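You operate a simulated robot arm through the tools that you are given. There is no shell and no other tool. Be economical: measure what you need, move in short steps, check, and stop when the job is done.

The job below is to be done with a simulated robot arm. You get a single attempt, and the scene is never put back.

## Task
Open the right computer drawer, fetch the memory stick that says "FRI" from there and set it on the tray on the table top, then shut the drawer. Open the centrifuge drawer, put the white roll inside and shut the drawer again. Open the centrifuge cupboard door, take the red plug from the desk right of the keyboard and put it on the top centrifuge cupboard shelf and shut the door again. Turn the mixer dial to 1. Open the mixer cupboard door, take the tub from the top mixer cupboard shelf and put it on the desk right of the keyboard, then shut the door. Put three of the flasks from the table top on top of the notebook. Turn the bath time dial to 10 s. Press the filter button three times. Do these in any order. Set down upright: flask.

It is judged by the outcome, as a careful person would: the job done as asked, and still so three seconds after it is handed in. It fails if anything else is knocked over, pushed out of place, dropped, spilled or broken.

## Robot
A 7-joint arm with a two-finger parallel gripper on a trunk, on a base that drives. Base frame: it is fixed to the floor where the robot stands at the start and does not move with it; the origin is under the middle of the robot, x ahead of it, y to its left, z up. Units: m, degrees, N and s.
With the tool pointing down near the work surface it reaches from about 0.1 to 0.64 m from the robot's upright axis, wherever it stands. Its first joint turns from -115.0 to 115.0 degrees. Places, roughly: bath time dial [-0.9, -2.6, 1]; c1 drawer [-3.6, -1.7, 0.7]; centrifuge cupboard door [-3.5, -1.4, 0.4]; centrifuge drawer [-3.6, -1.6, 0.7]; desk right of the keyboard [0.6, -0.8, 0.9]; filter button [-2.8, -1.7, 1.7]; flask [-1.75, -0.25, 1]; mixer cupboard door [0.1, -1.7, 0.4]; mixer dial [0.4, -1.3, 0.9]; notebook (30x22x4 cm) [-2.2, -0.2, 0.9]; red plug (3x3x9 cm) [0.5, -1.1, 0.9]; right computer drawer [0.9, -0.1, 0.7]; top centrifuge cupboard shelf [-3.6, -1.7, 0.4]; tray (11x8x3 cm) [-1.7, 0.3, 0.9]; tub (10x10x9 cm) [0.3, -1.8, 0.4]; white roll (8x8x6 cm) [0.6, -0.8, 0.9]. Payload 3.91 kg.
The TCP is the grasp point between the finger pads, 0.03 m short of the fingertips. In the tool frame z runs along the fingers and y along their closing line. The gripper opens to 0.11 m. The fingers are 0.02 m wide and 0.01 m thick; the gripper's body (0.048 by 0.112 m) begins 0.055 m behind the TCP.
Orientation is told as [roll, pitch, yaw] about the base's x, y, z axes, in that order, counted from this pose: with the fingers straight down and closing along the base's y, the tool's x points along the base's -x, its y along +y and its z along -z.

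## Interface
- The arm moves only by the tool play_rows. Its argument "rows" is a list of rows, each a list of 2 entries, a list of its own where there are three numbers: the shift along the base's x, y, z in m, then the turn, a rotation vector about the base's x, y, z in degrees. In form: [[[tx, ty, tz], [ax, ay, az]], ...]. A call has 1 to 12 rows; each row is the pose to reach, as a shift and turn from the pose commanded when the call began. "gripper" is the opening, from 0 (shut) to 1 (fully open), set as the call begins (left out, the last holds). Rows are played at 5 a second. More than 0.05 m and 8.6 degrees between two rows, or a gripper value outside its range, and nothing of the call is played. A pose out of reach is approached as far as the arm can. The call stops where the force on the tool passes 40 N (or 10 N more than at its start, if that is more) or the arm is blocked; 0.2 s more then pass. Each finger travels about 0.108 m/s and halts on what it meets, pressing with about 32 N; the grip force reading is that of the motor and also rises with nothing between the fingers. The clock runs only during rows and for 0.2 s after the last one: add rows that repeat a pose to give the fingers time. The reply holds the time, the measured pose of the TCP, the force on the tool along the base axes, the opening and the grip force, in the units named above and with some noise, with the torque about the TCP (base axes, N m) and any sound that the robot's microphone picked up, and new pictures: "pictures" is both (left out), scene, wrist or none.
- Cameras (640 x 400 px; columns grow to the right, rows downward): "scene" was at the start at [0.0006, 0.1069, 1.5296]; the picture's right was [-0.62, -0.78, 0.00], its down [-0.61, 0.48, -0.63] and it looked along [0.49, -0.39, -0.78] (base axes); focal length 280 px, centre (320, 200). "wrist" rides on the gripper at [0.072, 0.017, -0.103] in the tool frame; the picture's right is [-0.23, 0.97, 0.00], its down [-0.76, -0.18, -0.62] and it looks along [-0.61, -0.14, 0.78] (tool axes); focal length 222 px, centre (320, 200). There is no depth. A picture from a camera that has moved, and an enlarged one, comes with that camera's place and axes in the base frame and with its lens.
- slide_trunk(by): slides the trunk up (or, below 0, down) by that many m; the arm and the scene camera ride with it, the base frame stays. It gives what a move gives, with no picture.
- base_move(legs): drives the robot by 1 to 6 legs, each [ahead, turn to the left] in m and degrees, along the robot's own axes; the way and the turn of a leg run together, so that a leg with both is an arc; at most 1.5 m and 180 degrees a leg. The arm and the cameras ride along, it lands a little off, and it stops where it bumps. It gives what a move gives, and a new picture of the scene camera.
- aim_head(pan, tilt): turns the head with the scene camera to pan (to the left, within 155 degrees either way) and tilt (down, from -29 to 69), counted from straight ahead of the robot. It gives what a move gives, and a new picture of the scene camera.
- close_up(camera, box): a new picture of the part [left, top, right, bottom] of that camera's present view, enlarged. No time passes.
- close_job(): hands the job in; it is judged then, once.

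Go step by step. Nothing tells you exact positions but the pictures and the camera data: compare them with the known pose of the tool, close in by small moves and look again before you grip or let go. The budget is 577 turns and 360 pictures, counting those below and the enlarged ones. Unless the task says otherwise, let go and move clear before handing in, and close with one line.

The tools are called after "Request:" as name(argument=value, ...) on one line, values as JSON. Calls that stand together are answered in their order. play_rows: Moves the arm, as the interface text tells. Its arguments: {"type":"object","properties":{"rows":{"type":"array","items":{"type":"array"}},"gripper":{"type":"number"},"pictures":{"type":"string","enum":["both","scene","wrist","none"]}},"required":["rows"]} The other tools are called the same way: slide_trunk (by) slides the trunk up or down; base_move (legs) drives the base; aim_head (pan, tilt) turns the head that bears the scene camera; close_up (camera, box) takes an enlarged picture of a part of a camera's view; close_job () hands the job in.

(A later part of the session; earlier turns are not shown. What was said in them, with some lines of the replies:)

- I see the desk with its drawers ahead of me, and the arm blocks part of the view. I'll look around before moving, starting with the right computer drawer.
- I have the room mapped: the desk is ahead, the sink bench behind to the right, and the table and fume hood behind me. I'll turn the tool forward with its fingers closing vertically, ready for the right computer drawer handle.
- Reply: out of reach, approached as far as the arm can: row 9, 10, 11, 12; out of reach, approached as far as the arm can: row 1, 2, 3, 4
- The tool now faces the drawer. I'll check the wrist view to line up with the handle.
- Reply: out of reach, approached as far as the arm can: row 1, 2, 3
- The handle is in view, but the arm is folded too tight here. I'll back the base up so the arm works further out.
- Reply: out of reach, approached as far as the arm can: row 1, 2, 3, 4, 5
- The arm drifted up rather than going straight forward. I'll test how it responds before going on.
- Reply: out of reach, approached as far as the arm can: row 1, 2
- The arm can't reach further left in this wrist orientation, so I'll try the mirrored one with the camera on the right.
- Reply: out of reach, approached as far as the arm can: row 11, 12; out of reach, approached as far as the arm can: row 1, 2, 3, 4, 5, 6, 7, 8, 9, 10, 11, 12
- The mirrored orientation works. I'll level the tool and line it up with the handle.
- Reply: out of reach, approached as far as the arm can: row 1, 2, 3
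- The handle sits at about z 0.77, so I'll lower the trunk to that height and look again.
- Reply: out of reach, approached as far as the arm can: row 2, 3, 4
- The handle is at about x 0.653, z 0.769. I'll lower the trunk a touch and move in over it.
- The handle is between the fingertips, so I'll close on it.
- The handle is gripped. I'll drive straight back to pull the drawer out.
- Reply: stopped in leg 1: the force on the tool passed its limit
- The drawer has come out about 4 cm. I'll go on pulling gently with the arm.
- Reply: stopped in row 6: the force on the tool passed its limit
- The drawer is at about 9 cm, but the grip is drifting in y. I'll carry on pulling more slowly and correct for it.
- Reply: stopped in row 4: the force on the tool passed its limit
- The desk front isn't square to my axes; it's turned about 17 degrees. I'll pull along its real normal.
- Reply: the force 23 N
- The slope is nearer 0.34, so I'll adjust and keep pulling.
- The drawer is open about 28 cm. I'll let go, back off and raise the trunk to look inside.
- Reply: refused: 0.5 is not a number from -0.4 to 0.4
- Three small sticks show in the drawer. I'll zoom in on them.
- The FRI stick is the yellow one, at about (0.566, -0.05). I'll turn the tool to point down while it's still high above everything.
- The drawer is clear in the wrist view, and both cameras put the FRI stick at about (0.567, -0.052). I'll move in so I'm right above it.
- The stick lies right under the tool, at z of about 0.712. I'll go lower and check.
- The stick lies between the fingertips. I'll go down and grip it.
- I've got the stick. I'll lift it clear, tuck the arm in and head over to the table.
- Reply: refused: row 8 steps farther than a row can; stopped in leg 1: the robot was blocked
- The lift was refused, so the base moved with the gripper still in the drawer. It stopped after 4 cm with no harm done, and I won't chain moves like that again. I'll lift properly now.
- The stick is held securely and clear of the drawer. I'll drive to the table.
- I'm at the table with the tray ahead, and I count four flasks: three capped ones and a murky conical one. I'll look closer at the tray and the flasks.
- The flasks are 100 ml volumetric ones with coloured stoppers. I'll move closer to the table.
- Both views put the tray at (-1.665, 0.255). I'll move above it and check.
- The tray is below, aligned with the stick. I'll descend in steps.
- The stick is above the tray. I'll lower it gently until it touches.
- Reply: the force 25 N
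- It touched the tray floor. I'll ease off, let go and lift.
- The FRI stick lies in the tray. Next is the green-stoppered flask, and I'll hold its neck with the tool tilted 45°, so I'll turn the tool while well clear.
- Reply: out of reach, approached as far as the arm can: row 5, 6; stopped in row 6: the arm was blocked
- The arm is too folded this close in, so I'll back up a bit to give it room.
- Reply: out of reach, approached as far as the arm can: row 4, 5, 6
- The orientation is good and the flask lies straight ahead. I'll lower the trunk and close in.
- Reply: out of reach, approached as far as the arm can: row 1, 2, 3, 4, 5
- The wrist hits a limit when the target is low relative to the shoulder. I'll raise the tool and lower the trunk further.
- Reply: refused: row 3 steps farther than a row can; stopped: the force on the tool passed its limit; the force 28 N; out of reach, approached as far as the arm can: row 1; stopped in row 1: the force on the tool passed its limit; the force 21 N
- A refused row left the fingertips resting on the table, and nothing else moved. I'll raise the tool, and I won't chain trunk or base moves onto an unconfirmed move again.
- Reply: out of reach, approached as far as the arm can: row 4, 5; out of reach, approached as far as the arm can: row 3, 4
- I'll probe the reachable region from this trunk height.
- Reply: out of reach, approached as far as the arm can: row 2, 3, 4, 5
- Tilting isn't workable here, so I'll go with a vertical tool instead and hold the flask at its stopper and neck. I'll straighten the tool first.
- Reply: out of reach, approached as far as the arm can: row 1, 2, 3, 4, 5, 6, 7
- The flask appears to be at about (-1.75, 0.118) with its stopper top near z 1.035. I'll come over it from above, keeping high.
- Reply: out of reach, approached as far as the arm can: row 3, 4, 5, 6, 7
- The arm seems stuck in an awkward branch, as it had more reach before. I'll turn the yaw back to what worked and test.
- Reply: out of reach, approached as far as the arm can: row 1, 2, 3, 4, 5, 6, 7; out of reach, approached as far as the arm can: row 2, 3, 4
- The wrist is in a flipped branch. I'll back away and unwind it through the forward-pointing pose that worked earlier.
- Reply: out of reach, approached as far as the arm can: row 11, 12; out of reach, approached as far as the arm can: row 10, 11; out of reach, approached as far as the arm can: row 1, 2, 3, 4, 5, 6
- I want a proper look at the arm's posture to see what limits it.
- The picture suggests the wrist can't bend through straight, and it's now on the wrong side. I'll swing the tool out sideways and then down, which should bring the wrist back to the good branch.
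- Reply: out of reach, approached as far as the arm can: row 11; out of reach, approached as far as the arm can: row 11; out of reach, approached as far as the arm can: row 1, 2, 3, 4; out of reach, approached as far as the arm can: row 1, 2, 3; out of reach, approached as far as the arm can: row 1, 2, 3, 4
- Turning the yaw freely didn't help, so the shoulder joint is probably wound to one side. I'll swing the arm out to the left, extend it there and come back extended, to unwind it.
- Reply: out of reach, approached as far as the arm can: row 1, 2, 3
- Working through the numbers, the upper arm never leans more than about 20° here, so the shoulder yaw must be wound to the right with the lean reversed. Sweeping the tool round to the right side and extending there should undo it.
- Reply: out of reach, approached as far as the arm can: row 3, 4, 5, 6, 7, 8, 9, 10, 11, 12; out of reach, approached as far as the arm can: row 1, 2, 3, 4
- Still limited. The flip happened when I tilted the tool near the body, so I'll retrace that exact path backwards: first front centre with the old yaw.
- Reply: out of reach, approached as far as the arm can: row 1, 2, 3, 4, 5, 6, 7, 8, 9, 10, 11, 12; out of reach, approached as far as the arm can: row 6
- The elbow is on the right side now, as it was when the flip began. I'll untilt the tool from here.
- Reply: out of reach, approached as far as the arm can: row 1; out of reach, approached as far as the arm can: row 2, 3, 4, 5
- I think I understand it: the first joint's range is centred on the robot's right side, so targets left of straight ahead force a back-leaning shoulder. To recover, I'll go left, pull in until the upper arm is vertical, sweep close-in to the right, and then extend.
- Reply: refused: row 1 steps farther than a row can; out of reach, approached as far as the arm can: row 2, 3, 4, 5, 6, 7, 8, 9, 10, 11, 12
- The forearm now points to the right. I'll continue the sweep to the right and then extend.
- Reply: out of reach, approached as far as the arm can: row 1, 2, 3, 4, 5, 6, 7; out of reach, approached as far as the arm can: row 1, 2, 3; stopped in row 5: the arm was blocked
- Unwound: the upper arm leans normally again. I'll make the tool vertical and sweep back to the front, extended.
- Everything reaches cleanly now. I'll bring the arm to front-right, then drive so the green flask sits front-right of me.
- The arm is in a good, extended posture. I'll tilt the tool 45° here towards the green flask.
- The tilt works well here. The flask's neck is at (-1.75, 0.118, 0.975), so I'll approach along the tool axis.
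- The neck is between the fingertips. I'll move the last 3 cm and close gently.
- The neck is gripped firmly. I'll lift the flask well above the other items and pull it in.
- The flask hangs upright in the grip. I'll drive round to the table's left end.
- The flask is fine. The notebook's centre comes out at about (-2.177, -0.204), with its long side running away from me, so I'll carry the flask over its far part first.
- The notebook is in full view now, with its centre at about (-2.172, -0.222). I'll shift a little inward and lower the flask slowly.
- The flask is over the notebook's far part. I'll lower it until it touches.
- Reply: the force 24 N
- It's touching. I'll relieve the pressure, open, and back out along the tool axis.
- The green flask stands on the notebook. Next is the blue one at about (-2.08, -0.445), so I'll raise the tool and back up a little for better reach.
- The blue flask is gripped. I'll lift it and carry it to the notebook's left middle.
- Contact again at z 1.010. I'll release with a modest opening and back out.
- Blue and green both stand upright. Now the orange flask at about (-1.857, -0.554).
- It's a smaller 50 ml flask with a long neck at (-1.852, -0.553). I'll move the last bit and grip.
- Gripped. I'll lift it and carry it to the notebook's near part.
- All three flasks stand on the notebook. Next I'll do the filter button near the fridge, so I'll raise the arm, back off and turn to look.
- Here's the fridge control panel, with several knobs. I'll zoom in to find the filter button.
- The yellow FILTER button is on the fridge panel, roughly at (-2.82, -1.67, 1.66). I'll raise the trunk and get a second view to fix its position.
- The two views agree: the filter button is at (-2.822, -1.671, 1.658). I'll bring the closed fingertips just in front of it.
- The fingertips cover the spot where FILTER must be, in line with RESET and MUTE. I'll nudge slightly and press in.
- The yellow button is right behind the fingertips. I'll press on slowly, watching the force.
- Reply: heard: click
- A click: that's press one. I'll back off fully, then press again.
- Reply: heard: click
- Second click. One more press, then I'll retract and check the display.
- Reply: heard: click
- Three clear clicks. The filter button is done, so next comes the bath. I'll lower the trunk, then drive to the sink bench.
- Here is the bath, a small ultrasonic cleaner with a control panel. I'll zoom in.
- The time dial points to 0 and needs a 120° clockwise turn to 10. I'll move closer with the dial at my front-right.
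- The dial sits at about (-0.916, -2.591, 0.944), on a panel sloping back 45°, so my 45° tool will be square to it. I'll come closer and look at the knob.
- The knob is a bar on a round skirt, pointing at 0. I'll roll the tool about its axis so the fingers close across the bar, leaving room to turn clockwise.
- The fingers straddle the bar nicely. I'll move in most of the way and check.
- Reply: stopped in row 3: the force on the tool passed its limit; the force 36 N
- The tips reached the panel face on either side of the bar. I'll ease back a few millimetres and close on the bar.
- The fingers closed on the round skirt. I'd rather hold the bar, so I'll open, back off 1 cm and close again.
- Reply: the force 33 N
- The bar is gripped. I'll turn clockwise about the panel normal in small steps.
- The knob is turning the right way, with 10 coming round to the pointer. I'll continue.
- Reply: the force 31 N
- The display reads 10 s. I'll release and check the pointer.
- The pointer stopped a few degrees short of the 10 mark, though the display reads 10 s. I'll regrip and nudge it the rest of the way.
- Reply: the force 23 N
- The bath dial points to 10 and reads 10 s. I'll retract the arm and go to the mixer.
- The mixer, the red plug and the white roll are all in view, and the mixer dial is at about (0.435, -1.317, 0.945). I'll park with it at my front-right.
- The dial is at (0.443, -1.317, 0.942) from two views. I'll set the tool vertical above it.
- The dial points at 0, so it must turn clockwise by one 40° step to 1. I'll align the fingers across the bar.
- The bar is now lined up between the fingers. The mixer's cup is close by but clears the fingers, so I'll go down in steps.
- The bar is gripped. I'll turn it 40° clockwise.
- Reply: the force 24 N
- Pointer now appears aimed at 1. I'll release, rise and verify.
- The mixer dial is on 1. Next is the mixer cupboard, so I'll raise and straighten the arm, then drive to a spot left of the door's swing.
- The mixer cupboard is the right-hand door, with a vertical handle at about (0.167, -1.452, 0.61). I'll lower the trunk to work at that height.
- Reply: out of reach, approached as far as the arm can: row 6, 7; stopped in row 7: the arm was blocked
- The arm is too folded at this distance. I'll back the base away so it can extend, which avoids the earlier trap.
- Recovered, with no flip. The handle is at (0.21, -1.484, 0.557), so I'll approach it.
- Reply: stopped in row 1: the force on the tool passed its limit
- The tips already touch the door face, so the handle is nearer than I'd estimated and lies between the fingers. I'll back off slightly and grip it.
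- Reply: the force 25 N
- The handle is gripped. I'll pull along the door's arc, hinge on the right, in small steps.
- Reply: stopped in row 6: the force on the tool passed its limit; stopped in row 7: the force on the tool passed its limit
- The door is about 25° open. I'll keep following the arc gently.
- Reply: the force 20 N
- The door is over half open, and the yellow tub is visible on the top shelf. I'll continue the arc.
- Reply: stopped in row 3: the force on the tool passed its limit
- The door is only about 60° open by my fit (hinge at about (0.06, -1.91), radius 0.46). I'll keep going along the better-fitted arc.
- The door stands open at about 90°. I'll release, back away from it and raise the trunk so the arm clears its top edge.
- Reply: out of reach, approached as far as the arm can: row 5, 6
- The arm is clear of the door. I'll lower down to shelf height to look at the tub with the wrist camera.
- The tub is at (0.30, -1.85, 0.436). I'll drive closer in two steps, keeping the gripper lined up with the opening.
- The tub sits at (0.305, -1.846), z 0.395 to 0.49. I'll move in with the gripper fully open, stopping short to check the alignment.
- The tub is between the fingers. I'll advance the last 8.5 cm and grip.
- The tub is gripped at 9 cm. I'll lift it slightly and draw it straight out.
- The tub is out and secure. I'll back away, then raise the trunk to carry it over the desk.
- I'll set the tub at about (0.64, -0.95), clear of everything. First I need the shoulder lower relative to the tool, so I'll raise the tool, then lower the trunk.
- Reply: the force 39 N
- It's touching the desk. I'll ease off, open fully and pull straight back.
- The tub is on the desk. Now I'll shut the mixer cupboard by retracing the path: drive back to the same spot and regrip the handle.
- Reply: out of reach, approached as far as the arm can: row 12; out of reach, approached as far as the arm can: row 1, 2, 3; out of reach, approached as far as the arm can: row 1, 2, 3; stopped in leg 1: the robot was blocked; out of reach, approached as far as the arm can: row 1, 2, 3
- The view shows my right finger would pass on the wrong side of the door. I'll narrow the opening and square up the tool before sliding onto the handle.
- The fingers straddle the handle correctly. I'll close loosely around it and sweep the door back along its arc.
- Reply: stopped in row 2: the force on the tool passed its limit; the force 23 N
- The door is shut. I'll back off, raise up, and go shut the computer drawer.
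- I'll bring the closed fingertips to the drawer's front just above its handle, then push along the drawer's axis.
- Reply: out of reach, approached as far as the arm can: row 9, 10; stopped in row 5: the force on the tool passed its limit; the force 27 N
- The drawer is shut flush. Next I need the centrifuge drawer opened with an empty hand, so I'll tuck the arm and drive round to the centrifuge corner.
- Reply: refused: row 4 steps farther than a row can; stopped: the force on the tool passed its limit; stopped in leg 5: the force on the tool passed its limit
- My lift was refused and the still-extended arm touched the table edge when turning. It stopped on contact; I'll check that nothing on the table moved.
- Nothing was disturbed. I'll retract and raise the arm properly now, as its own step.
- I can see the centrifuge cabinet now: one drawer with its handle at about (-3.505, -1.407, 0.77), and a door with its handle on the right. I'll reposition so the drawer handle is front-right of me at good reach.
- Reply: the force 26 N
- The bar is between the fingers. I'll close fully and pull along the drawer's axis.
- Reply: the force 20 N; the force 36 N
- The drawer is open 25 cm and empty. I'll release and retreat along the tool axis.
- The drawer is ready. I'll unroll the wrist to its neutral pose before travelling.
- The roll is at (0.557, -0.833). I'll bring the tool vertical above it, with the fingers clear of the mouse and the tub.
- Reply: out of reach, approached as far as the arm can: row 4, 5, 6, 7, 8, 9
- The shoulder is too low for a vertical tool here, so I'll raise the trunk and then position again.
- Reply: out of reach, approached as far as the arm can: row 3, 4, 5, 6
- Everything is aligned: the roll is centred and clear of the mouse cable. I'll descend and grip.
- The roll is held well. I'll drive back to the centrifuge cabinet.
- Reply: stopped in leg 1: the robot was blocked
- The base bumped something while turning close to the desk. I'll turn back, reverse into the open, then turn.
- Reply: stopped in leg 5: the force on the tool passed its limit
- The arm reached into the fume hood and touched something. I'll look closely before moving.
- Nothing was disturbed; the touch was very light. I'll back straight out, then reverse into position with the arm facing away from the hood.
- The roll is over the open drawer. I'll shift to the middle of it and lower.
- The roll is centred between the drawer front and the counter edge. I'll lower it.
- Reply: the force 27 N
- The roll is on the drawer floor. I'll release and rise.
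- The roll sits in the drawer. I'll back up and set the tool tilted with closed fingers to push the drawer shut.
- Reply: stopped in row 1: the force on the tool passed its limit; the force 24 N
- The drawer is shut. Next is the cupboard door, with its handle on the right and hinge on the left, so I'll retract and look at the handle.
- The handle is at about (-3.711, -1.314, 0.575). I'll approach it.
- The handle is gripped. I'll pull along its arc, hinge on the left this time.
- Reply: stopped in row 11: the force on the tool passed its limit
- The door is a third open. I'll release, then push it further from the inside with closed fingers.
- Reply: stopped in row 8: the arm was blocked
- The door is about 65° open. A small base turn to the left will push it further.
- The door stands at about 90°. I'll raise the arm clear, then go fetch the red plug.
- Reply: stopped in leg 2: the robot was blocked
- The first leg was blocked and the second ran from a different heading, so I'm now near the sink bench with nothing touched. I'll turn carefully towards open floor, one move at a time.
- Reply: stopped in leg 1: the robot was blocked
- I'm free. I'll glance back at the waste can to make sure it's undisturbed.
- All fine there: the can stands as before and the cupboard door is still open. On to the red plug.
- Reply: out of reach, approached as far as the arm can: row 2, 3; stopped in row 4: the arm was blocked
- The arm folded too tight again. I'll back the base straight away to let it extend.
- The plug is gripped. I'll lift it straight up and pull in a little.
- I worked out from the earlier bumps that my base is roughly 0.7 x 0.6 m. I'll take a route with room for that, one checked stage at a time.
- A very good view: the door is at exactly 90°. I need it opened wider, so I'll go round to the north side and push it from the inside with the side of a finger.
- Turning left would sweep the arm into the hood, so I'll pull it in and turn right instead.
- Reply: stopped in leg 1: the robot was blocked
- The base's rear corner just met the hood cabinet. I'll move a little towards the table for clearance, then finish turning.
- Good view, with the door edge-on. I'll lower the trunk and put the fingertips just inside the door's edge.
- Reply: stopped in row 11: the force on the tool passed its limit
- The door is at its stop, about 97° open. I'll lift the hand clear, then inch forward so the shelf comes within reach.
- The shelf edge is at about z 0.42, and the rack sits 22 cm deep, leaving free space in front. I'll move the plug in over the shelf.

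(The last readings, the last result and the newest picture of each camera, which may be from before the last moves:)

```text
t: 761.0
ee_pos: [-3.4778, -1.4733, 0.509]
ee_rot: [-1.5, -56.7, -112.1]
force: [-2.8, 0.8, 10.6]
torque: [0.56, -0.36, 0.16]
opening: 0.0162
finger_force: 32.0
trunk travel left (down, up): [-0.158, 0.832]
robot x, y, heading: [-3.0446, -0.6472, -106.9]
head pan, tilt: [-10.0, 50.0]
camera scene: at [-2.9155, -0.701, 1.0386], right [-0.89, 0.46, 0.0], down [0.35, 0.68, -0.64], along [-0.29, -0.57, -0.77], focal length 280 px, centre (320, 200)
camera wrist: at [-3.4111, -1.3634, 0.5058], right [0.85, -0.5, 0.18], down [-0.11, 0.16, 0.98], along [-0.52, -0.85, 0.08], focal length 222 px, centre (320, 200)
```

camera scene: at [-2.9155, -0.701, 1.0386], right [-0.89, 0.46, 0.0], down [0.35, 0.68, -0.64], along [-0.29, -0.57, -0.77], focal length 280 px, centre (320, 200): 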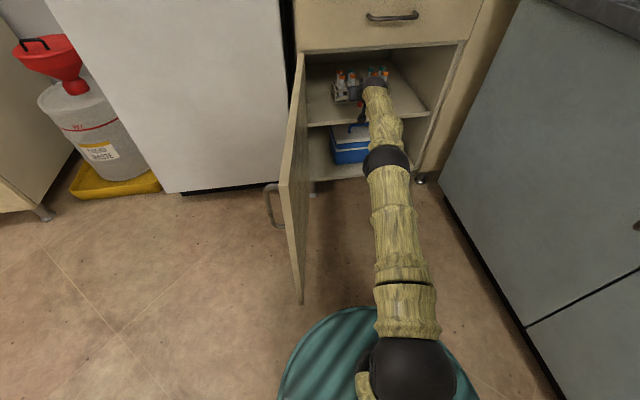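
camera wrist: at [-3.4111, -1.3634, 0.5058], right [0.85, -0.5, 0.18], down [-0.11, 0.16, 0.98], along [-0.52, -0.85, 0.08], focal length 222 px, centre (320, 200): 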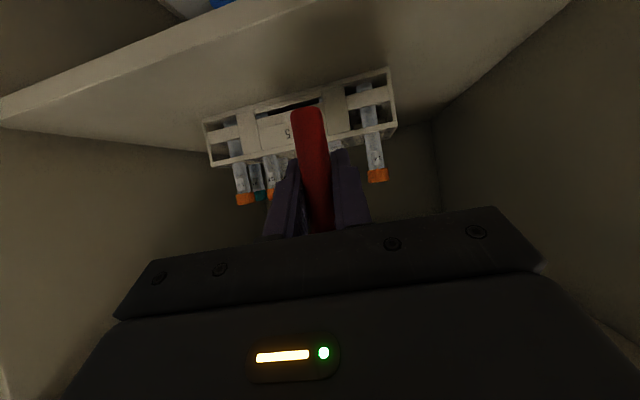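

Request:
play_rows(rows=[[[0, 0, 0.004], [0, 0, 0]], [[0, 0, 0.004], [0, 0, 0]]], pictures="none")

Request:
close_up(camera="scene", box=[280, 40, 450, 200])

```text
t: 761.6
ee_pos: [-3.476, -1.4735, 0.509]
ee_rot: [-1.5, -56.6, -112.2]
force: [-0.2, -0.2, -0.3]
torque: [-0.01, 0.02, 0.0]
opening: 0.0162
finger_force: 32.1
trunk travel left (down, up): [-0.158, 0.832]
robot x, y, heading: [-3.048, -0.6463, -107.2]
head pan, tilt: [-10.0, 50.0]
```

```text
2.50 times, centred on (365, 120) of scene
camera zoom: at [-2.9158, -0.7028, 1.0385], right [-0.89, 0.46, 0.0], down [0.35, 0.68, -0.64], along [-0.29, -0.57, -0.77], focal length 699 px, centre (208, 400)
```

zoom: 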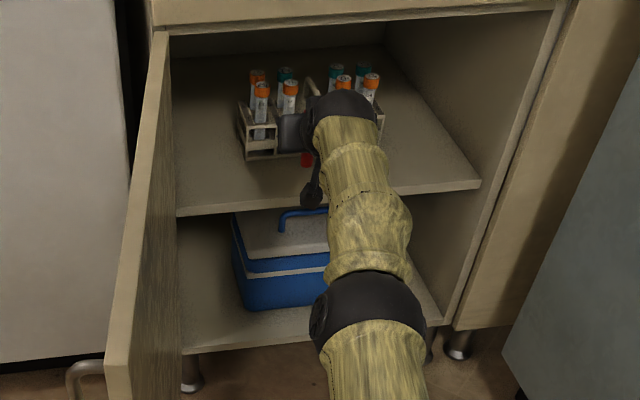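

The force vanished with a 4 mm lift, so the plug's foot was on the shelf. I'll set it down again gently to confirm, then release.

Request:
play_rows(rows=[[[0, 0, -0.003], [0, 0, 0]], [[0, 0, -0.005], [0, 0, 0]]], pictures="wrist")

Request:
close_up(camera="wrist", box=[180, 40, 420, 240])

```text
t: 762.2
ee_pos: [-3.4755, -1.4754, 0.504]
ee_rot: [-1.6, -56.7, -112.2]
force: [0.0, -0.8, 1.1]
torque: [0.03, 0.0, -0.01]
opening: 0.0161
finger_force: 32.1
trunk travel left (down, up): [-0.158, 0.832]
robot x, y, heading: [-3.0441, -0.6463, -107.0]
head pan, tilt: [-10.0, 50.0]
camera wrist: at [-3.4106, -1.3647, 0.501], right [0.85, -0.5, 0.18], down [-0.11, 0.16, 0.98], along [-0.52, -0.85, 0.08], focal length 222 px, centre (320, 200)
```

wrist: 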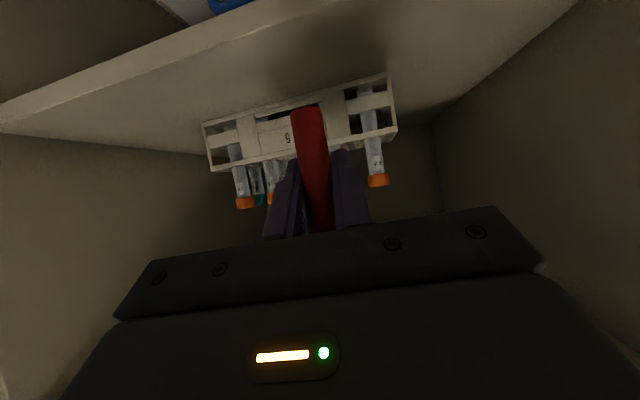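

```text
2.00 times, centred on (300, 140) of wrist
camera zoom: at [-3.4106, -1.3647, 0.501], right [0.85, -0.5, 0.18], down [-0.11, 0.16, 0.98], along [-0.52, -0.85, 0.08], focal length 444 px, centre (360, 320)
```

zoom: 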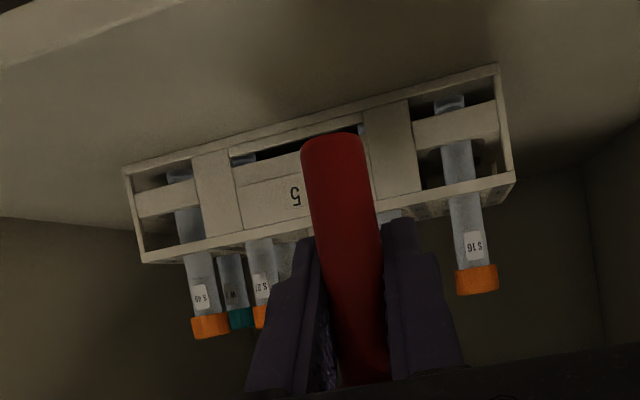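

That was only a transient; the plug isn't down yet. I'll keep lowering in small steps.

Request:
play_rows(rows=[[[0, 0, -0.005], [0, 0, 0]], [[0, 0, -0.01], [0, 0, 0]], [[0, 0, -0.015], [0, 0, 0]], [[0, 0, -0.018], [0, 0, 0]]], pictures="none")

```text
t: 763.2
ee_pos: [-3.4759, -1.4749, 0.4864]
ee_rot: [-1.5, -56.6, -112.1]
force: [0.4, 0.9, -0.8]
torque: [-0.01, 0.02, -0.03]
opening: 0.0162
finger_force: 31.3
trunk travel left (down, up): [-0.158, 0.832]
robot x, y, heading: [-3.0462, -0.6469, -107.3]
head pan, tilt: [-10.0, 50.0]
```

Request:
play_rows(rows=[[[0, 0, -0.005], [0, 0, 0]], [[0, 0, -0.01], [0, 0, 0]], [[0, 0, -0.014], [0, 0, 0]], [[0, 0, -0.018], [0, 0, 0]]], pictures="wrist")

```text
t: 764.2
ee_pos: [-3.4758, -1.4746, 0.4676]
ee_rot: [-1.5, -56.6, -112.2]
force: [0.2, 1.0, 0.6]
torque: [-0.03, 0.02, -0.02]
opening: 0.016
finger_force: 31.9
trunk travel left (down, up): [-0.158, 0.832]
robot x, y, heading: [-3.0432, -0.6487, -107.3]
head pan, tilt: [-10.0, 50.0]
camera wrist: at [-3.4106, -1.3648, 0.4647], right [0.85, -0.5, 0.18], down [-0.11, 0.16, 0.98], along [-0.52, -0.85, 0.08], focal length 222 px, centre (320, 200)
```

wrist: 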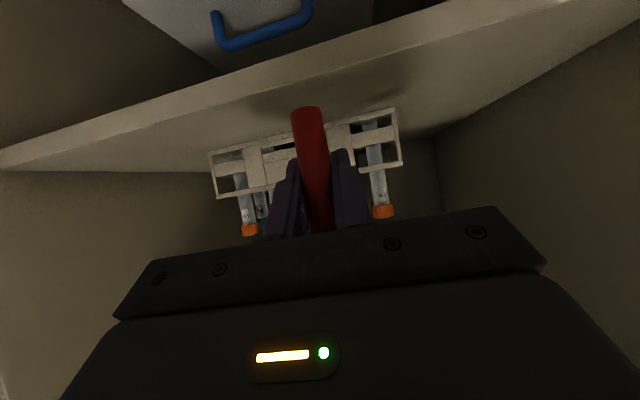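

Request:
play_rows(rows=[[[0, 0, -0.003], [0, 0, 0]], [[0, 0, -0.006], [0, 0, 0]], [[0, 0, -0.009], [0, 0, 0]], [[0, 0, -0.012], [0, 0, 0]]], pictures="none")

```text
t: 765.2
ee_pos: [-3.4758, -1.4738, 0.4565]
ee_rot: [-1.4, -56.6, -112.2]
force: [0.4, 0.4, 0.2]
torque: [0.0, 0.0, 0.03]
opening: 0.016
finger_force: 32.0
trunk travel left (down, up): [-0.158, 0.832]
robot x, y, heading: [-3.0439, -0.6478, -107.1]
head pan, tilt: [-10.0, 50.0]
```

Request:
play_rows(rows=[[[0, 0, -0.003], [0, 0, 0]], [[0, 0, -0.006], [0, 0, 0]], [[0, 0, -0.009], [0, 0, 0]]], pictures="wrist")

```text
t: 766.0
ee_pos: [-3.4754, -1.4758, 0.4464]
ee_rot: [-1.4, -56.5, -112.3]
force: [0.6, -0.1, -0.6]
torque: [-0.01, 0.0, 0.01]
opening: 0.0163
finger_force: 31.5
trunk travel left (down, up): [-0.158, 0.832]
robot x, y, heading: [-3.044, -0.6482, -107.1]
head pan, tilt: [-10.0, 50.0]
camera wrist: at [-3.4106, -1.365, 0.4439], right [0.85, -0.5, 0.18], down [-0.11, 0.16, 0.98], along [-0.52, -0.85, 0.08], focal length 222 px, centre (320, 200)
```

wrist: 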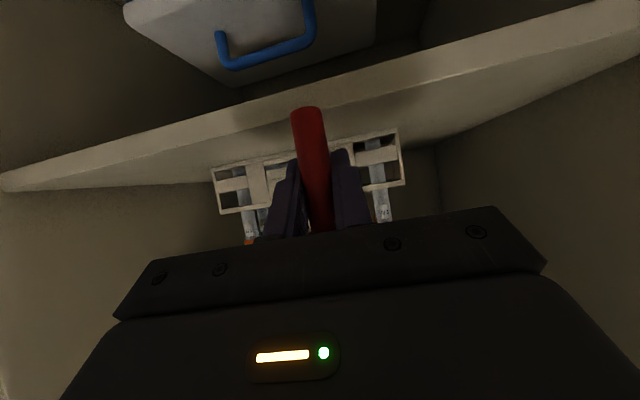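

By comparing frames, the plug is right at the shelf's front edge, so I must go about 5 cm deeper. The arm is at full reach, so I'll raise a little and nudge the base forward.

Request:
play_rows(rows=[[[0, 0, 0.015], [0, 0, 0]], [[0, 0, 0.03], [0, 0, 0]], [[0, 0, 0.035], [0, 0, 0]]], pictures="none")

Request:
base_move(legs=[[0.06, 0]])

```text
t: 766.8
ee_pos: [-3.4765, -1.4749, 0.4817]
ee_rot: [-1.4, -56.6, -112.3]
force: [0.9, -0.6, 0.2]
torque: [-0.02, 0.03, 0.0]
opening: 0.0162
finger_force: 31.7
trunk travel left (down, up): [-0.158, 0.832]
robot x, y, heading: [-3.0435, -0.6483, -107.1]
head pan, tilt: [-10.0, 50.0]
```

```text
t: 767.8
ee_pos: [-3.4937, -1.5316, 0.4821]
ee_rot: [-1.4, -56.6, -112.2]
force: [0.1, -0.7, 0.2]
torque: [-0.01, -0.01, 0.01]
opening: 0.016
finger_force: 32.2
trunk travel left (down, up): [-0.158, 0.832]
robot x, y, heading: [-3.0608, -0.7064, -107.0]
head pan, tilt: [-10.0, 50.0]
camera scene: at [-2.9335, -0.76, 1.0385], right [-0.89, 0.46, 0.0], down [0.35, 0.68, -0.64], along [-0.29, -0.57, -0.77], focal length 280 px, centre (320, 200)
```

scene: 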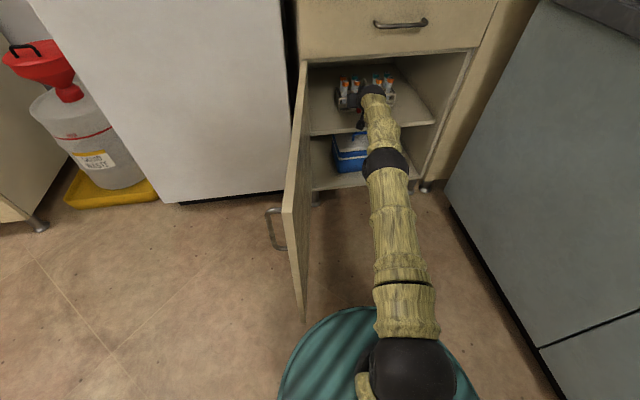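

No bump, and the plug is now about 6 cm deep over the shelf. I'll lower it.

Request:
play_rows(rows=[[[0, 0, -0.01], [0, 0, 0]], [[0, 0, -0.02], [0, 0, 0]], [[0, 0, -0.026], [0, 0, 0]], [[0, 0, -0.03], [0, 0, 0]], [[0, 0, -0.033], [0, 0, 0]]], pictures="wrist")

```text
t: 769.0
ee_pos: [-3.4933, -1.5318, 0.4482]
ee_rot: [-1.4, -56.6, -112.3]
force: [-0.1, -0.1, 0.4]
torque: [0.03, -0.04, -0.02]
opening: 0.0162
finger_force: 32.4
trunk travel left (down, up): [-0.158, 0.832]
robot x, y, heading: [-3.0632, -0.7038, -107.0]
head pan, tilt: [-10.0, 50.0]
camera wrist: at [-3.4281, -1.4225, 0.446], right [0.85, -0.5, 0.18], down [-0.11, 0.16, 0.98], along [-0.52, -0.85, 0.08], focal length 222 px, centre (320, 200)
```

wrist: 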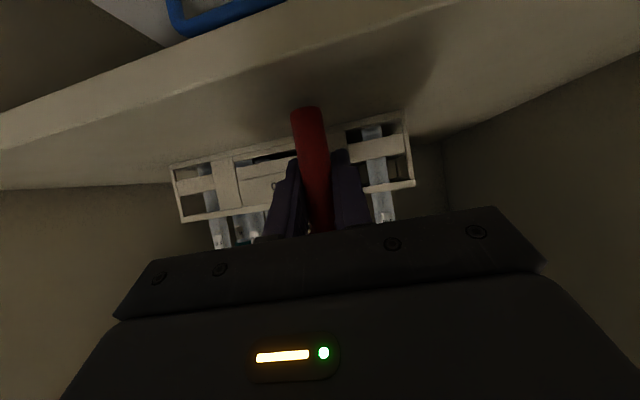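

Request:
play_rows(rows=[[[0, 0, -0.0025], [0, 0, 0]], [[0, 0, -0.005], [0, 0, 0]], [[0, 0, -0.0075], [0, 0, 0]], [[0, 0, -0.01], [0, 0, 0]]], pictures="none")

```text
t: 770.0
ee_pos: [-3.4932, -1.5311, 0.4439]
ee_rot: [-1.5, -57.0, -112.1]
force: [0.3, 0.7, 9.5]
torque: [0.1, -0.04, 0.02]
opening: 0.0159
finger_force: 31.5
trunk travel left (down, up): [-0.158, 0.832]
robot x, y, heading: [-3.0627, -0.7035, -106.9]
head pan, tilt: [-10.0, 50.0]
```

Contact. I'll ease off, open and withdraw along the tool axis.

Request:
play_rows(rows=[[[0, 0, 0.004], [0, 0, 0]], [[0, 0, 0.004], [0, 0, 0]]], pictures="none")

Request:
play_rows(rows=[[[0, 0, 0], [0, 0, 0]], [[0, 0, 0], [0, 0, 0]], [[0, 0, 0], [0, 0, 0]], [[0.008, 0.02, 0.01], [0, 0, 0]], [[0.018, 0.043, 0.025], [0, 0, 0]], [[0.032, 0.078, 0.04], [0, 0, 0]], [[0.048, 0.118, 0.05], [0, 0, 0]]], gripper=0.5, pictures="both")

```text
t: 770.6
ee_pos: [-3.4938, -1.5329, 0.4433]
ee_rot: [-1.5, -56.7, -112.2]
force: [-1.8, -0.8, 4.6]
torque: [0.03, 0.0, 0.01]
opening: 0.016
finger_force: 32.1
trunk travel left (down, up): [-0.158, 0.832]
robot x, y, heading: [-3.0639, -0.7075, -107.2]
head pan, tilt: [-10.0, 50.0]
```

```text
t: 772.2
ee_pos: [-3.445, -1.4141, 0.4935]
ee_rot: [-1.5, -56.8, -112.2]
force: [-0.4, -0.4, -0.2]
torque: [-0.04, 0.05, 0.0]
opening: 0.0549
finger_force: 0.0
trunk travel left (down, up): [-0.158, 0.832]
robot x, y, heading: [-3.0596, -0.7038, -106.9]
head pan, tilt: [-10.0, 50.0]
camera scene: at [-2.9336, -0.7602, 1.0385], right [-0.89, 0.46, 0.0], down [0.35, 0.68, -0.64], along [-0.29, -0.57, -0.77], focal length 280 px, centre (320, 200)
camera wrist: at [-3.3789, -1.3037, 0.4903], right [0.85, -0.5, 0.18], down [-0.11, 0.16, 0.98], along [-0.52, -0.85, 0.08], focal length 222 px, centre (320, 200)
```

scene: 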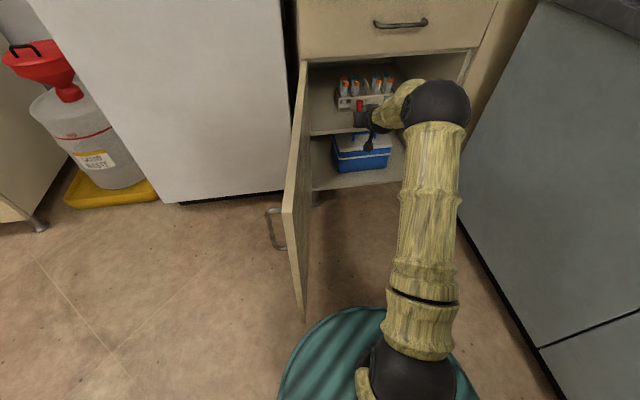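
wrist: 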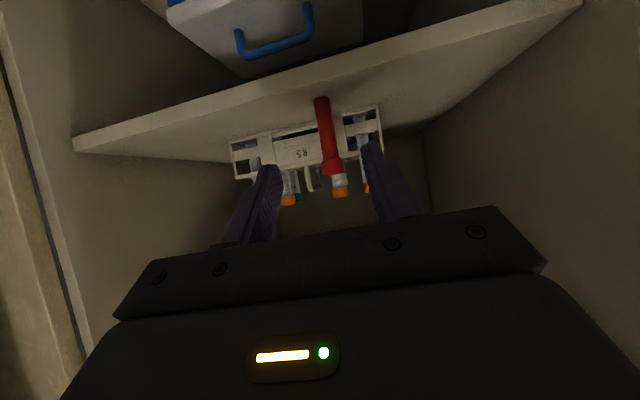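

The red plug stands upright on the top shelf. Now to shut the door: I'll retract, back up, and hook its edge from the outside.

Request:
play_rows(rows=[[[0.012, 0.04, 0.01], [0, 0, 0]], [[0.024, 0.08, 0.02], [0, 0, 0]], [[0.036, 0.12, 0.04], [0, 0, 0]], [[0.048, 0.16, 0.06], [0, 0, 0]], [[0.06, 0.195, 0.085], [0, 0, 0]], [[0.07, 0.23, 0.11], [0, 0, 0]]], gripper=0, pictures="none")

```text
t: 773.6
ee_pos: [-3.3753, -1.1845, 0.602]
ee_rot: [-1.3, -56.7, -112.3]
force: [0.5, 0.3, 0.3]
torque: [0.05, 0.02, 0.02]
opening: 0.0
finger_force: 32.6
trunk travel left (down, up): [-0.158, 0.832]
robot x, y, heading: [-3.061, -0.7038, -107.1]
head pan, tilt: [-10.0, 50.0]
```

Request:
base_move(legs=[[-0.24, 0]])

Request:
slide_trunk(by=0.25)

```text
t: 775.4
ee_pos: [-3.3045, -0.9571, 0.6034]
ee_rot: [-1.5, -56.6, -112.0]
force: [0.4, -0.5, 0.4]
torque: [0.0, -0.01, 0.01]
opening: 0.0
finger_force: 32.4
trunk travel left (down, up): [-0.158, 0.832]
robot x, y, heading: [-2.9901, -0.4771, -106.8]
head pan, tilt: [-10.0, 50.0]
camera scene: at [-2.8632, -0.5311, 1.0385], right [-0.89, 0.45, 0.0], down [0.35, 0.68, -0.64], along [-0.29, -0.57, -0.77], focal length 280 px, centre (320, 200)
```

scene: 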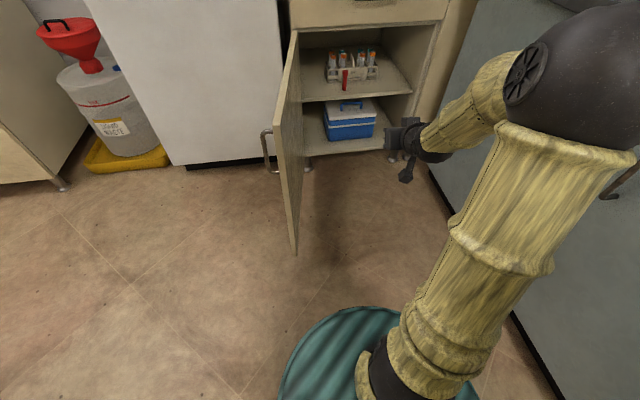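

```text
t: 778.0
ee_pos: [-3.3048, -0.9574, 0.8527]
ee_rot: [-1.4, -56.6, -112.1]
force: [1.1, -0.1, 0.2]
torque: [0.0, -0.02, -0.03]
opening: 0.0003
finger_force: 32.2
trunk travel left (down, up): [-0.408, 0.582]
robot x, y, heading: [-2.9945, -0.4793, -107.0]
head pan, tilt: [-10.0, 50.0]
```

Request:
base_move(legs=[[0, 20]])

Request:
play_rows(rows=[[[0.03, -0.02, 0.0], [0, 0, -2]], [[0.06, -0.045, 0.0], [0, 0, -4]], [[0.09, -0.07, 0.0], [0, 0, -6]], [[0.125, -0.1, -0.01], [0, 0, -8]], [[0.125, -0.1, -0.05], [0, 0, -8]]], pictures="both")

```text
t: 779.5
ee_pos: [-3.1207, -1.0353, 0.8542]
ee_rot: [-1.4, -56.7, -92.0]
force: [-0.1, -0.6, 0.7]
torque: [0.02, 0.03, -0.01]
opening: 0.0
finger_force: 32.4
trunk travel left (down, up): [-0.408, 0.582]
robot x, y, heading: [-2.9937, -0.4751, -86.8]
head pan, tilt: [-10.0, 50.0]
camera scene: at [-2.8518, -0.4832, 1.2885], right [-0.99, 0.12, 0.0], down [0.09, 0.76, -0.64], along [-0.08, -0.64, -0.77], focal length 280 px, centre (320, 200)
```

scene: 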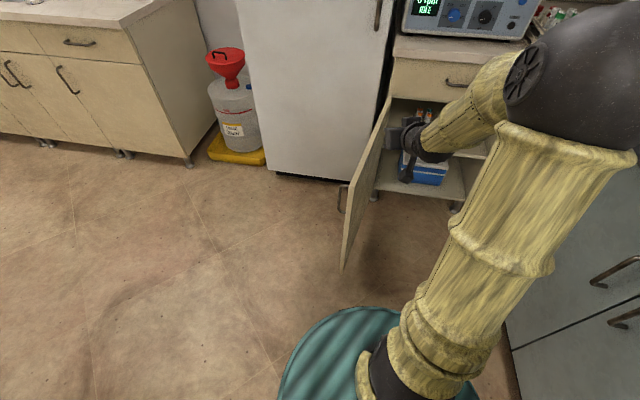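

```text
t: 780.6
ee_pos: [-2.9944, -1.136, 0.8036]
ee_rot: [-1.5, -56.7, -100.0]
force: [0.4, 0.7, 0.1]
torque: [0.03, 0.03, 0.0]
opening: 0.0002
finger_force: 32.0
trunk travel left (down, up): [-0.408, 0.582]
robot x, y, heading: [-2.989, -0.4756, -86.7]
head pan, tilt: [-10.0, 50.0]
camera scene: at [-2.8511, -0.4832, 1.2885], right [-0.99, 0.12, 0.0], down [0.09, 0.76, -0.64], along [-0.08, -0.64, -0.77], focal length 280 px, centre (320, 200)
camera wrist: at [-2.9536, -1.0139, 0.8004], right [0.93, -0.31, 0.18], down [-0.14, 0.13, 0.98], along [-0.33, -0.94, 0.08], focal length 222 px, centre (320, 200)
```

scene: 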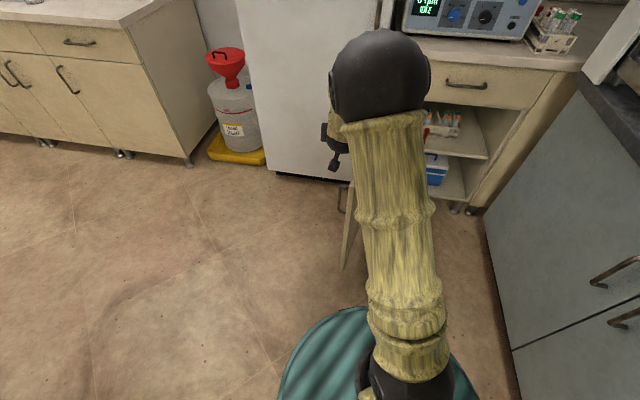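
wrist: 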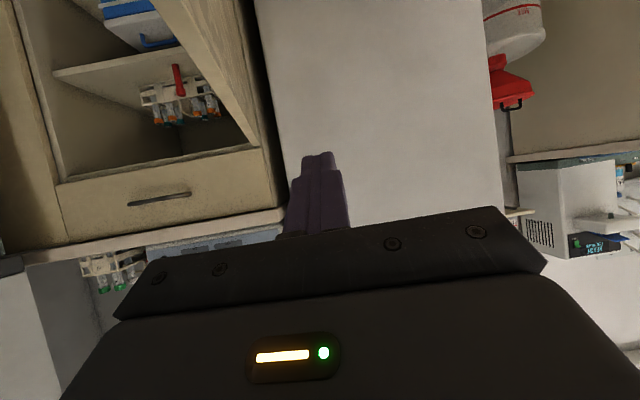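

The hand is on the door's outer side. I'll lower it below the door's top edge and sweep the door towards closed.

Request:
play_rows(rows=[[[0, 0, -0.04], [0, 0, 0]], [[0, 0, -0.08], [0, 0, 0]], [[0, 0, -0.115], [0, 0, 0]], [[-0.023, 0.0154, -0.115], [0, 0, 0]], [[-0.046, 0.0308, -0.115], [0, 0, 0]], [[-0.066, 0.0415, -0.115], [0, 0, 0]], [[-0.0872, 0.0518, -0.115], [0, 0, 0]], [[-0.1085, 0.0605, -0.115], [0, 0, 0]], [[-0.1304, 0.0684, -0.115], [0, 0, 0]], [[-0.1525, 0.0745, -0.115], [0, 0, 0]], [[-0.1751, 0.0803, -0.115], [0, 0, 0]], [[-0.198, 0.084, -0.115], [0, 0, 0]]], pictures="scene")

```text
t: 783.2
ee_pos: [-3.1931, -1.051, 0.6869]
ee_rot: [-1.6, -56.5, -99.8]
force: [-0.4, -0.5, 0.1]
torque: [0.0, -0.04, 0.0]
opening: 0.0
finger_force: 32.5
trunk travel left (down, up): [-0.408, 0.582]
robot x, y, heading: [-2.9899, -0.4732, -86.8]
head pan, tilt: [-10.0, 50.0]
camera scene: at [-2.8516, -0.4832, 1.2885], right [-0.99, 0.12, 0.0], down [0.09, 0.76, -0.64], along [-0.08, -0.64, -0.77], focal length 280 px, centre (320, 200)
```

scene: 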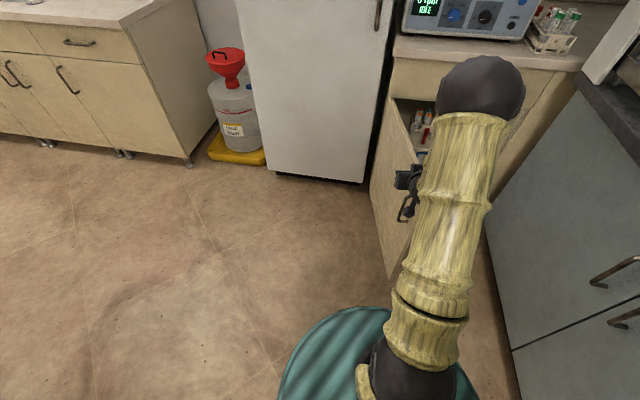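

Request:
play_rows(rows=[[[-0.0225, 0.0022, 0], [0, 0, 0]], [[-0.0449, 0.0044, 0], [0, 0, 0]], [[-0.068, 0.0044, 0], [0, 0, -1]], [[-0.0911, 0.0044, 0], [0, 0, -2]], [[-0.114, 0.002, 0], [0, 0, -3]], [[-0.1371, -0.0004, 0], [0, 0, -4]], [[-0.16, -0.005, 0], [0, 0, -5]], [[-0.1824, -0.0101, 0], [0, 0, -6]], [[-0.2044, -0.017, 0], [0, 0, -7]], [[-0.2264, -0.0244, 0], [0, 0, -8]], [[-0.2475, -0.0338, 0], [0, 0, -9]], [[-0.2687, -0.0432, 0], [0, 0, -10]]], pictures="scene")

```text
t: 785.9
ee_pos: [-3.462, -1.0939, 0.6881]
ee_rot: [-1.3, -56.7, -110.0]
force: [0.1, 1.4, 0.6]
torque: [0.03, 0.02, 0.01]
opening: 0.0001
finger_force: 32.3
trunk travel left (down, up): [-0.408, 0.582]
robot x, y, heading: [-2.9922, -0.4762, -86.9]
head pan, tilt: [-10.0, 50.0]
camera scene: at [-2.8518, -0.4832, 1.2886], right [-0.99, 0.12, 0.0], down [0.09, 0.76, -0.64], along [-0.08, -0.64, -0.77], focal length 280 px, centre (320, 200)
```

scene: 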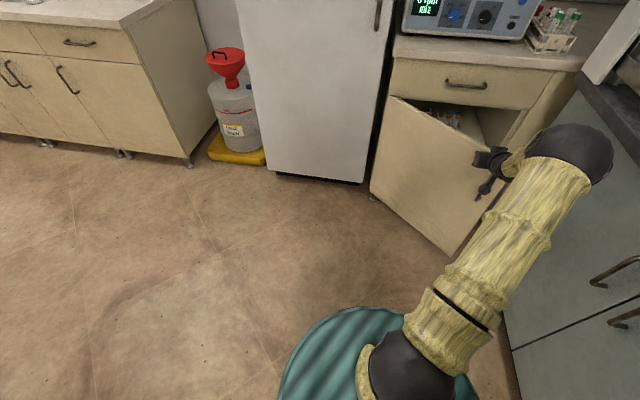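

Request:
play_rows(rows=[[[-0.02, -0.0115, 0], [0, 0, -1]], [[-0.04, -0.0231, 0], [0, 0, -2]], [[-0.058, -0.0365, 0], [0, 0, -4]], [[-0.0775, -0.0503, 0], [0, 0, -6]]], pictures="none")

Request:
play_rows(rows=[[[0.02, 0.035, 0.01], [0, 0, 0]], [[0.04, 0.07, 0.03], [0, 0, 0]], [[0.055, 0.11, 0.05], [0, 0, 0]], [[0.07, 0.14, 0.08], [0, 0, 0]]], pictures="scene")

```text
t: 786.9
ee_pos: [-3.54, -1.1439, 0.6878]
ee_rot: [-1.5, -56.6, -116.0]
force: [0.0, -0.1, 0.1]
torque: [0.0, 0.01, -0.04]
opening: 0.0
finger_force: 32.1
trunk travel left (down, up): [-0.408, 0.582]
robot x, y, heading: [-2.995, -0.4761, -87.0]
head pan, tilt: [-10.0, 50.0]
```

```text
t: 787.9
ee_pos: [-3.4703, -1.005, 0.7667]
ee_rot: [-1.4, -56.6, -116.1]
force: [0.0, -0.7, 0.2]
torque: [-0.03, 0.0, 0.01]
opening: 0.0
finger_force: 32.0
trunk travel left (down, up): [-0.408, 0.582]
robot x, y, heading: [-2.9956, -0.4743, -87.1]
head pan, tilt: [-10.0, 50.0]
camera scene: at [-2.852, -0.4833, 1.2885], right [-0.99, 0.12, 0.0], down [0.09, 0.76, -0.64], along [-0.08, -0.64, -0.77], focal length 280 px, centre (320, 200)
```

scene: 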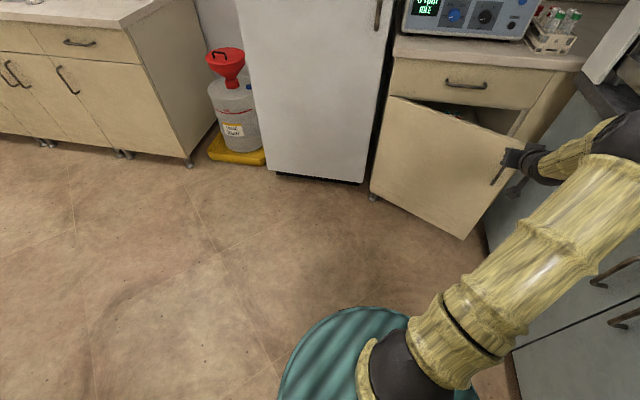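

Request:
base_move(legs=[[0.27, 0]])

```text
t: 789.8
ee_pos: [-3.4549, -1.2775, 0.767]
ee_rot: [-1.4, -56.6, -116.0]
force: [0.7, 0.6, -0.2]
torque: [0.01, 0.03, -0.03]
opening: 0.0001
finger_force: 32.0
trunk travel left (down, up): [-0.408, 0.582]
robot x, y, heading: [-2.9792, -0.7471, -87.0]
head pan, tilt: [-10.0, 50.0]
camera scene: at [-2.8366, -0.7549, 1.2885], right [-0.99, 0.12, 0.0], down [0.09, 0.76, -0.64], along [-0.08, -0.64, -0.77], focal length 280 px, centre (320, 200)
```

scene: 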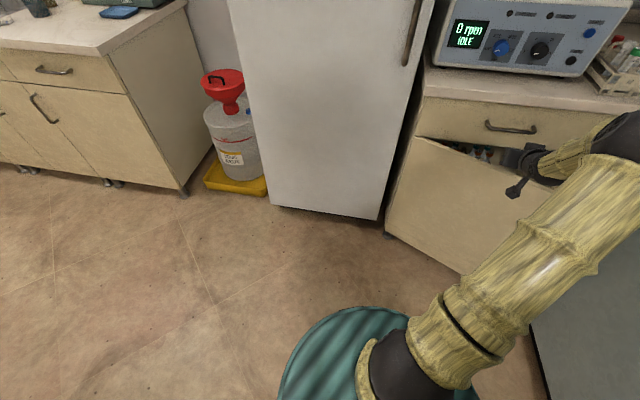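

Request:
play_rows(rows=[[[0.01, 0.04, 0], [0, 0, 2]], [[0.02, 0.08, 0], [0, 0, 4]], [[0.02, 0.095, -0.03], [0, 0, 6]], [[0.02, 0.095, -0.07], [0, 0, 6]], [[0.02, 0.095, -0.1], [0, 0, 6]], [[0.014, 0.076, -0.1], [0, 0, 6]], [[0.008, 0.057, -0.1], [0, 0, 6]], [[0.002, 0.038, -0.1], [0, 0, 6]], [[-0.004, 0.019, -0.1], [0, 0, 6]], [[-0.01, 0, -0.1], [0, 0, 6]]], pictures="scene")

```text
t: 792.0
ee_pos: [-3.4644, -1.2782, 0.6679]
ee_rot: [-1.4, -56.7, -110.0]
force: [0.8, 0.2, 0.0]
torque: [0.0, -0.03, 0.01]
opening: 0.0
finger_force: 31.7
trunk travel left (down, up): [-0.408, 0.582]
robot x, y, heading: [-2.9747, -0.7507, -86.9]
head pan, tilt: [-10.0, 50.0]
camera scene: at [-2.8366, -0.755, 1.2885], right [-0.99, 0.12, 0.0], down [0.09, 0.76, -0.64], along [-0.08, -0.64, -0.77], focal length 280 px, centre (320, 200)
```

scene: 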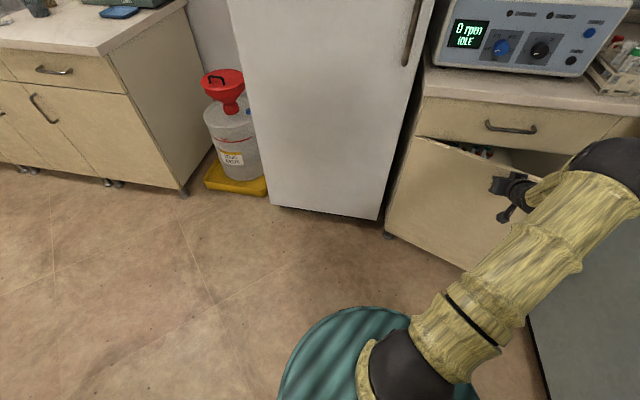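

Request:
play_rows(rows=[[[-0.006, -0.018, 0], [0, 0, 0]], [[-0.012, -0.036, 0], [0, 0, 0]], [[-0.018, -0.054, 0], [0, 0, 0]], [[-0.024, -0.072, 0], [0, 0, 0]], [[-0.03, -0.09, 0], [0, 0, 0]], [[-0.036, -0.108, 0], [0, 0, 0]], [[-0.042, -0.126, 0], [0, 0, 0]]], pictures="both")

```text
t: 793.6
ee_pos: [-3.5065, -1.3943, 0.6665]
ee_rot: [-1.5, -56.4, -109.9]
force: [11.4, 17.7, 8.4]
torque: [-0.05, -0.03, 0.21]
opening: 0.0
finger_force: 32.3
trunk travel left (down, up): [-0.408, 0.582]
robot x, y, heading: [-2.9802, -0.7524, -86.9]
head pan, tilt: [-10.0, 50.0]
stopped in row 7: the force on the tool passed its limit (the readings are from after the stop); the commanded pose is now the measured one
camera scene: at [-2.836, -0.7531, 1.2886], right [-0.99, 0.12, 0.0], down [0.09, 0.76, -0.64], along [-0.08, -0.64, -0.77], focal length 280 px, centre (320, 200)
camera wrist: at [-3.4447, -1.2834, 0.6637], right [0.86, -0.47, 0.17], down [-0.12, 0.15, 0.98], along [-0.49, -0.87, 0.08], focal length 222 px, centre (320, 200)
```

scene: 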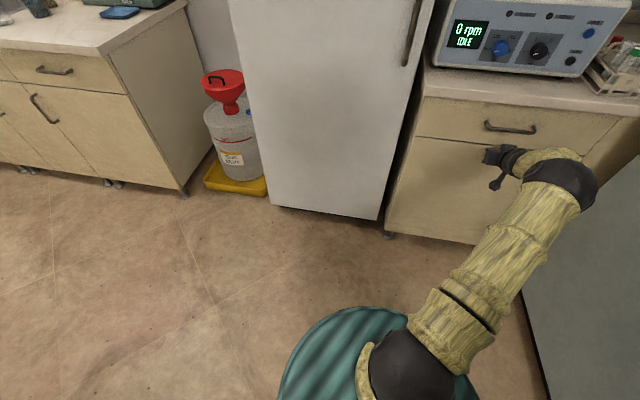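
wrist: 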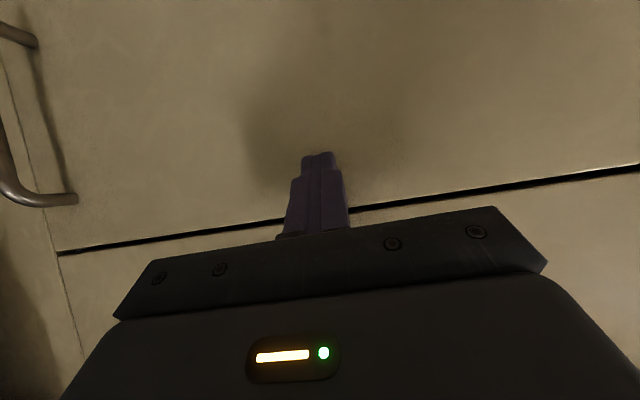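

The door is shut flush. I'll retract the arm and take a last look around before handing in.

Request:
play_rows(rows=[[[0.013, 0.04, 0.01], [0, 0, 0]], [[0.026, 0.08, 0.03], [0, 0, 0]], [[0.035, 0.11, 0.065], [0, 0, 0]], [[0.04, 0.13, 0.1], [0, 0, 0]]], gripper=0.3, pictures="none")

Request:
base_move(legs=[[-0.25, 0]])

Request:
aim_head(pan=-35, tilt=35)

Request:
aim_head(pan=110, tilt=25)

```text
t: 794.6
ee_pos: [-3.4651, -1.2661, 0.765]
ee_rot: [-1.5, -56.4, -109.9]
force: [0.3, 0.3, -0.6]
torque: [0.0, 0.02, -0.04]
opening: 0.0329
finger_force: 0.0
trunk travel left (down, up): [-0.408, 0.582]
robot x, y, heading: [-2.9739, -0.7452, -86.6]
head pan, tilt: [-10.0, 50.0]
```

```text
t: 796.4
ee_pos: [-3.4793, -1.0161, 0.7647]
ee_rot: [-1.7, -56.4, -109.9]
force: [-1.0, 0.2, -0.3]
torque: [0.01, 0.02, -0.02]
opening: 0.0332
finger_force: 0.0
trunk travel left (down, up): [-0.408, 0.582]
robot x, y, heading: [-2.9926, -0.498, -86.7]
head pan, tilt: [-10.0, 50.0]
camera scene: at [-2.8507, -0.5041, 1.2886], right [-0.99, 0.12, 0.0], down [0.09, 0.76, -0.64], along [-0.08, -0.64, -0.77], focal length 280 px, centre (320, 200)
```

scene: 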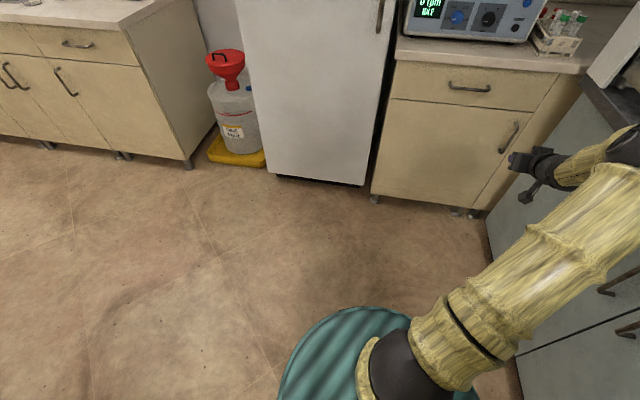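

```text
t: 797.3
ee_pos: [-3.4795, -1.0165, 0.7651]
ee_rot: [-1.5, -56.4, -110.0]
force: [-0.1, 0.0, 0.0]
torque: [-0.01, 0.03, 0.02]
opening: 0.0333
finger_force: 0.0
trunk travel left (down, up): [-0.408, 0.582]
robot x, y, heading: [-2.9938, -0.4961, -86.8]
head pan, tilt: [-35.0, 35.0]
camera scene: at [-2.888, -0.5024, 1.3102], right [-0.85, 0.53, 0.0], down [0.3, 0.49, -0.82], along [-0.43, -0.7, -0.57], focal length 280 px, centre (320, 200)
```

scene: 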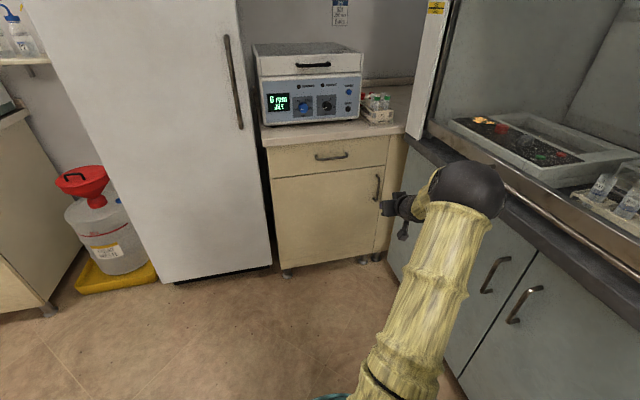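

```text
t: 799.6
ee_pos: [-3.4787, -1.0165, 0.7644]
ee_rot: [-1.6, -56.4, -109.9]
force: [0.4, -0.8, 0.3]
torque: [-0.02, 0.03, -0.02]
opening: 0.033
finger_force: 0.1
trunk travel left (down, up): [-0.408, 0.582]
robot x, y, heading: [-2.9919, -0.4948, -86.6]
head pan, tilt: [110.0, 25.0]
camera scene: at [-2.757, -0.3912, 1.3261], right [0.39, -0.92, 0.0], down [-0.39, -0.17, -0.91], along [0.83, 0.36, -0.42], focal length 280 px, centre (320, 200)
```

scene: 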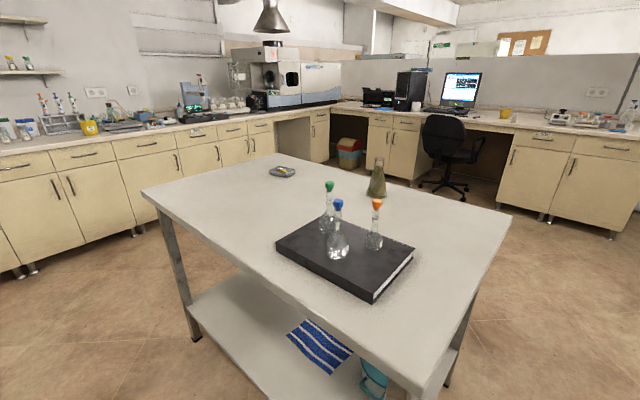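

Everything is in place: the drawers and doors are shut, three flasks stand upright on the notebook, the stick is in the tray and the tub is on the desk. I'm handing in.

Request:
close_job()

```text
The job is handed in.
```

I finished every part of the job and handed it in. The arm lightly touched the table edge and the fume hood along the way, and I saw nothing knocked over or moved.
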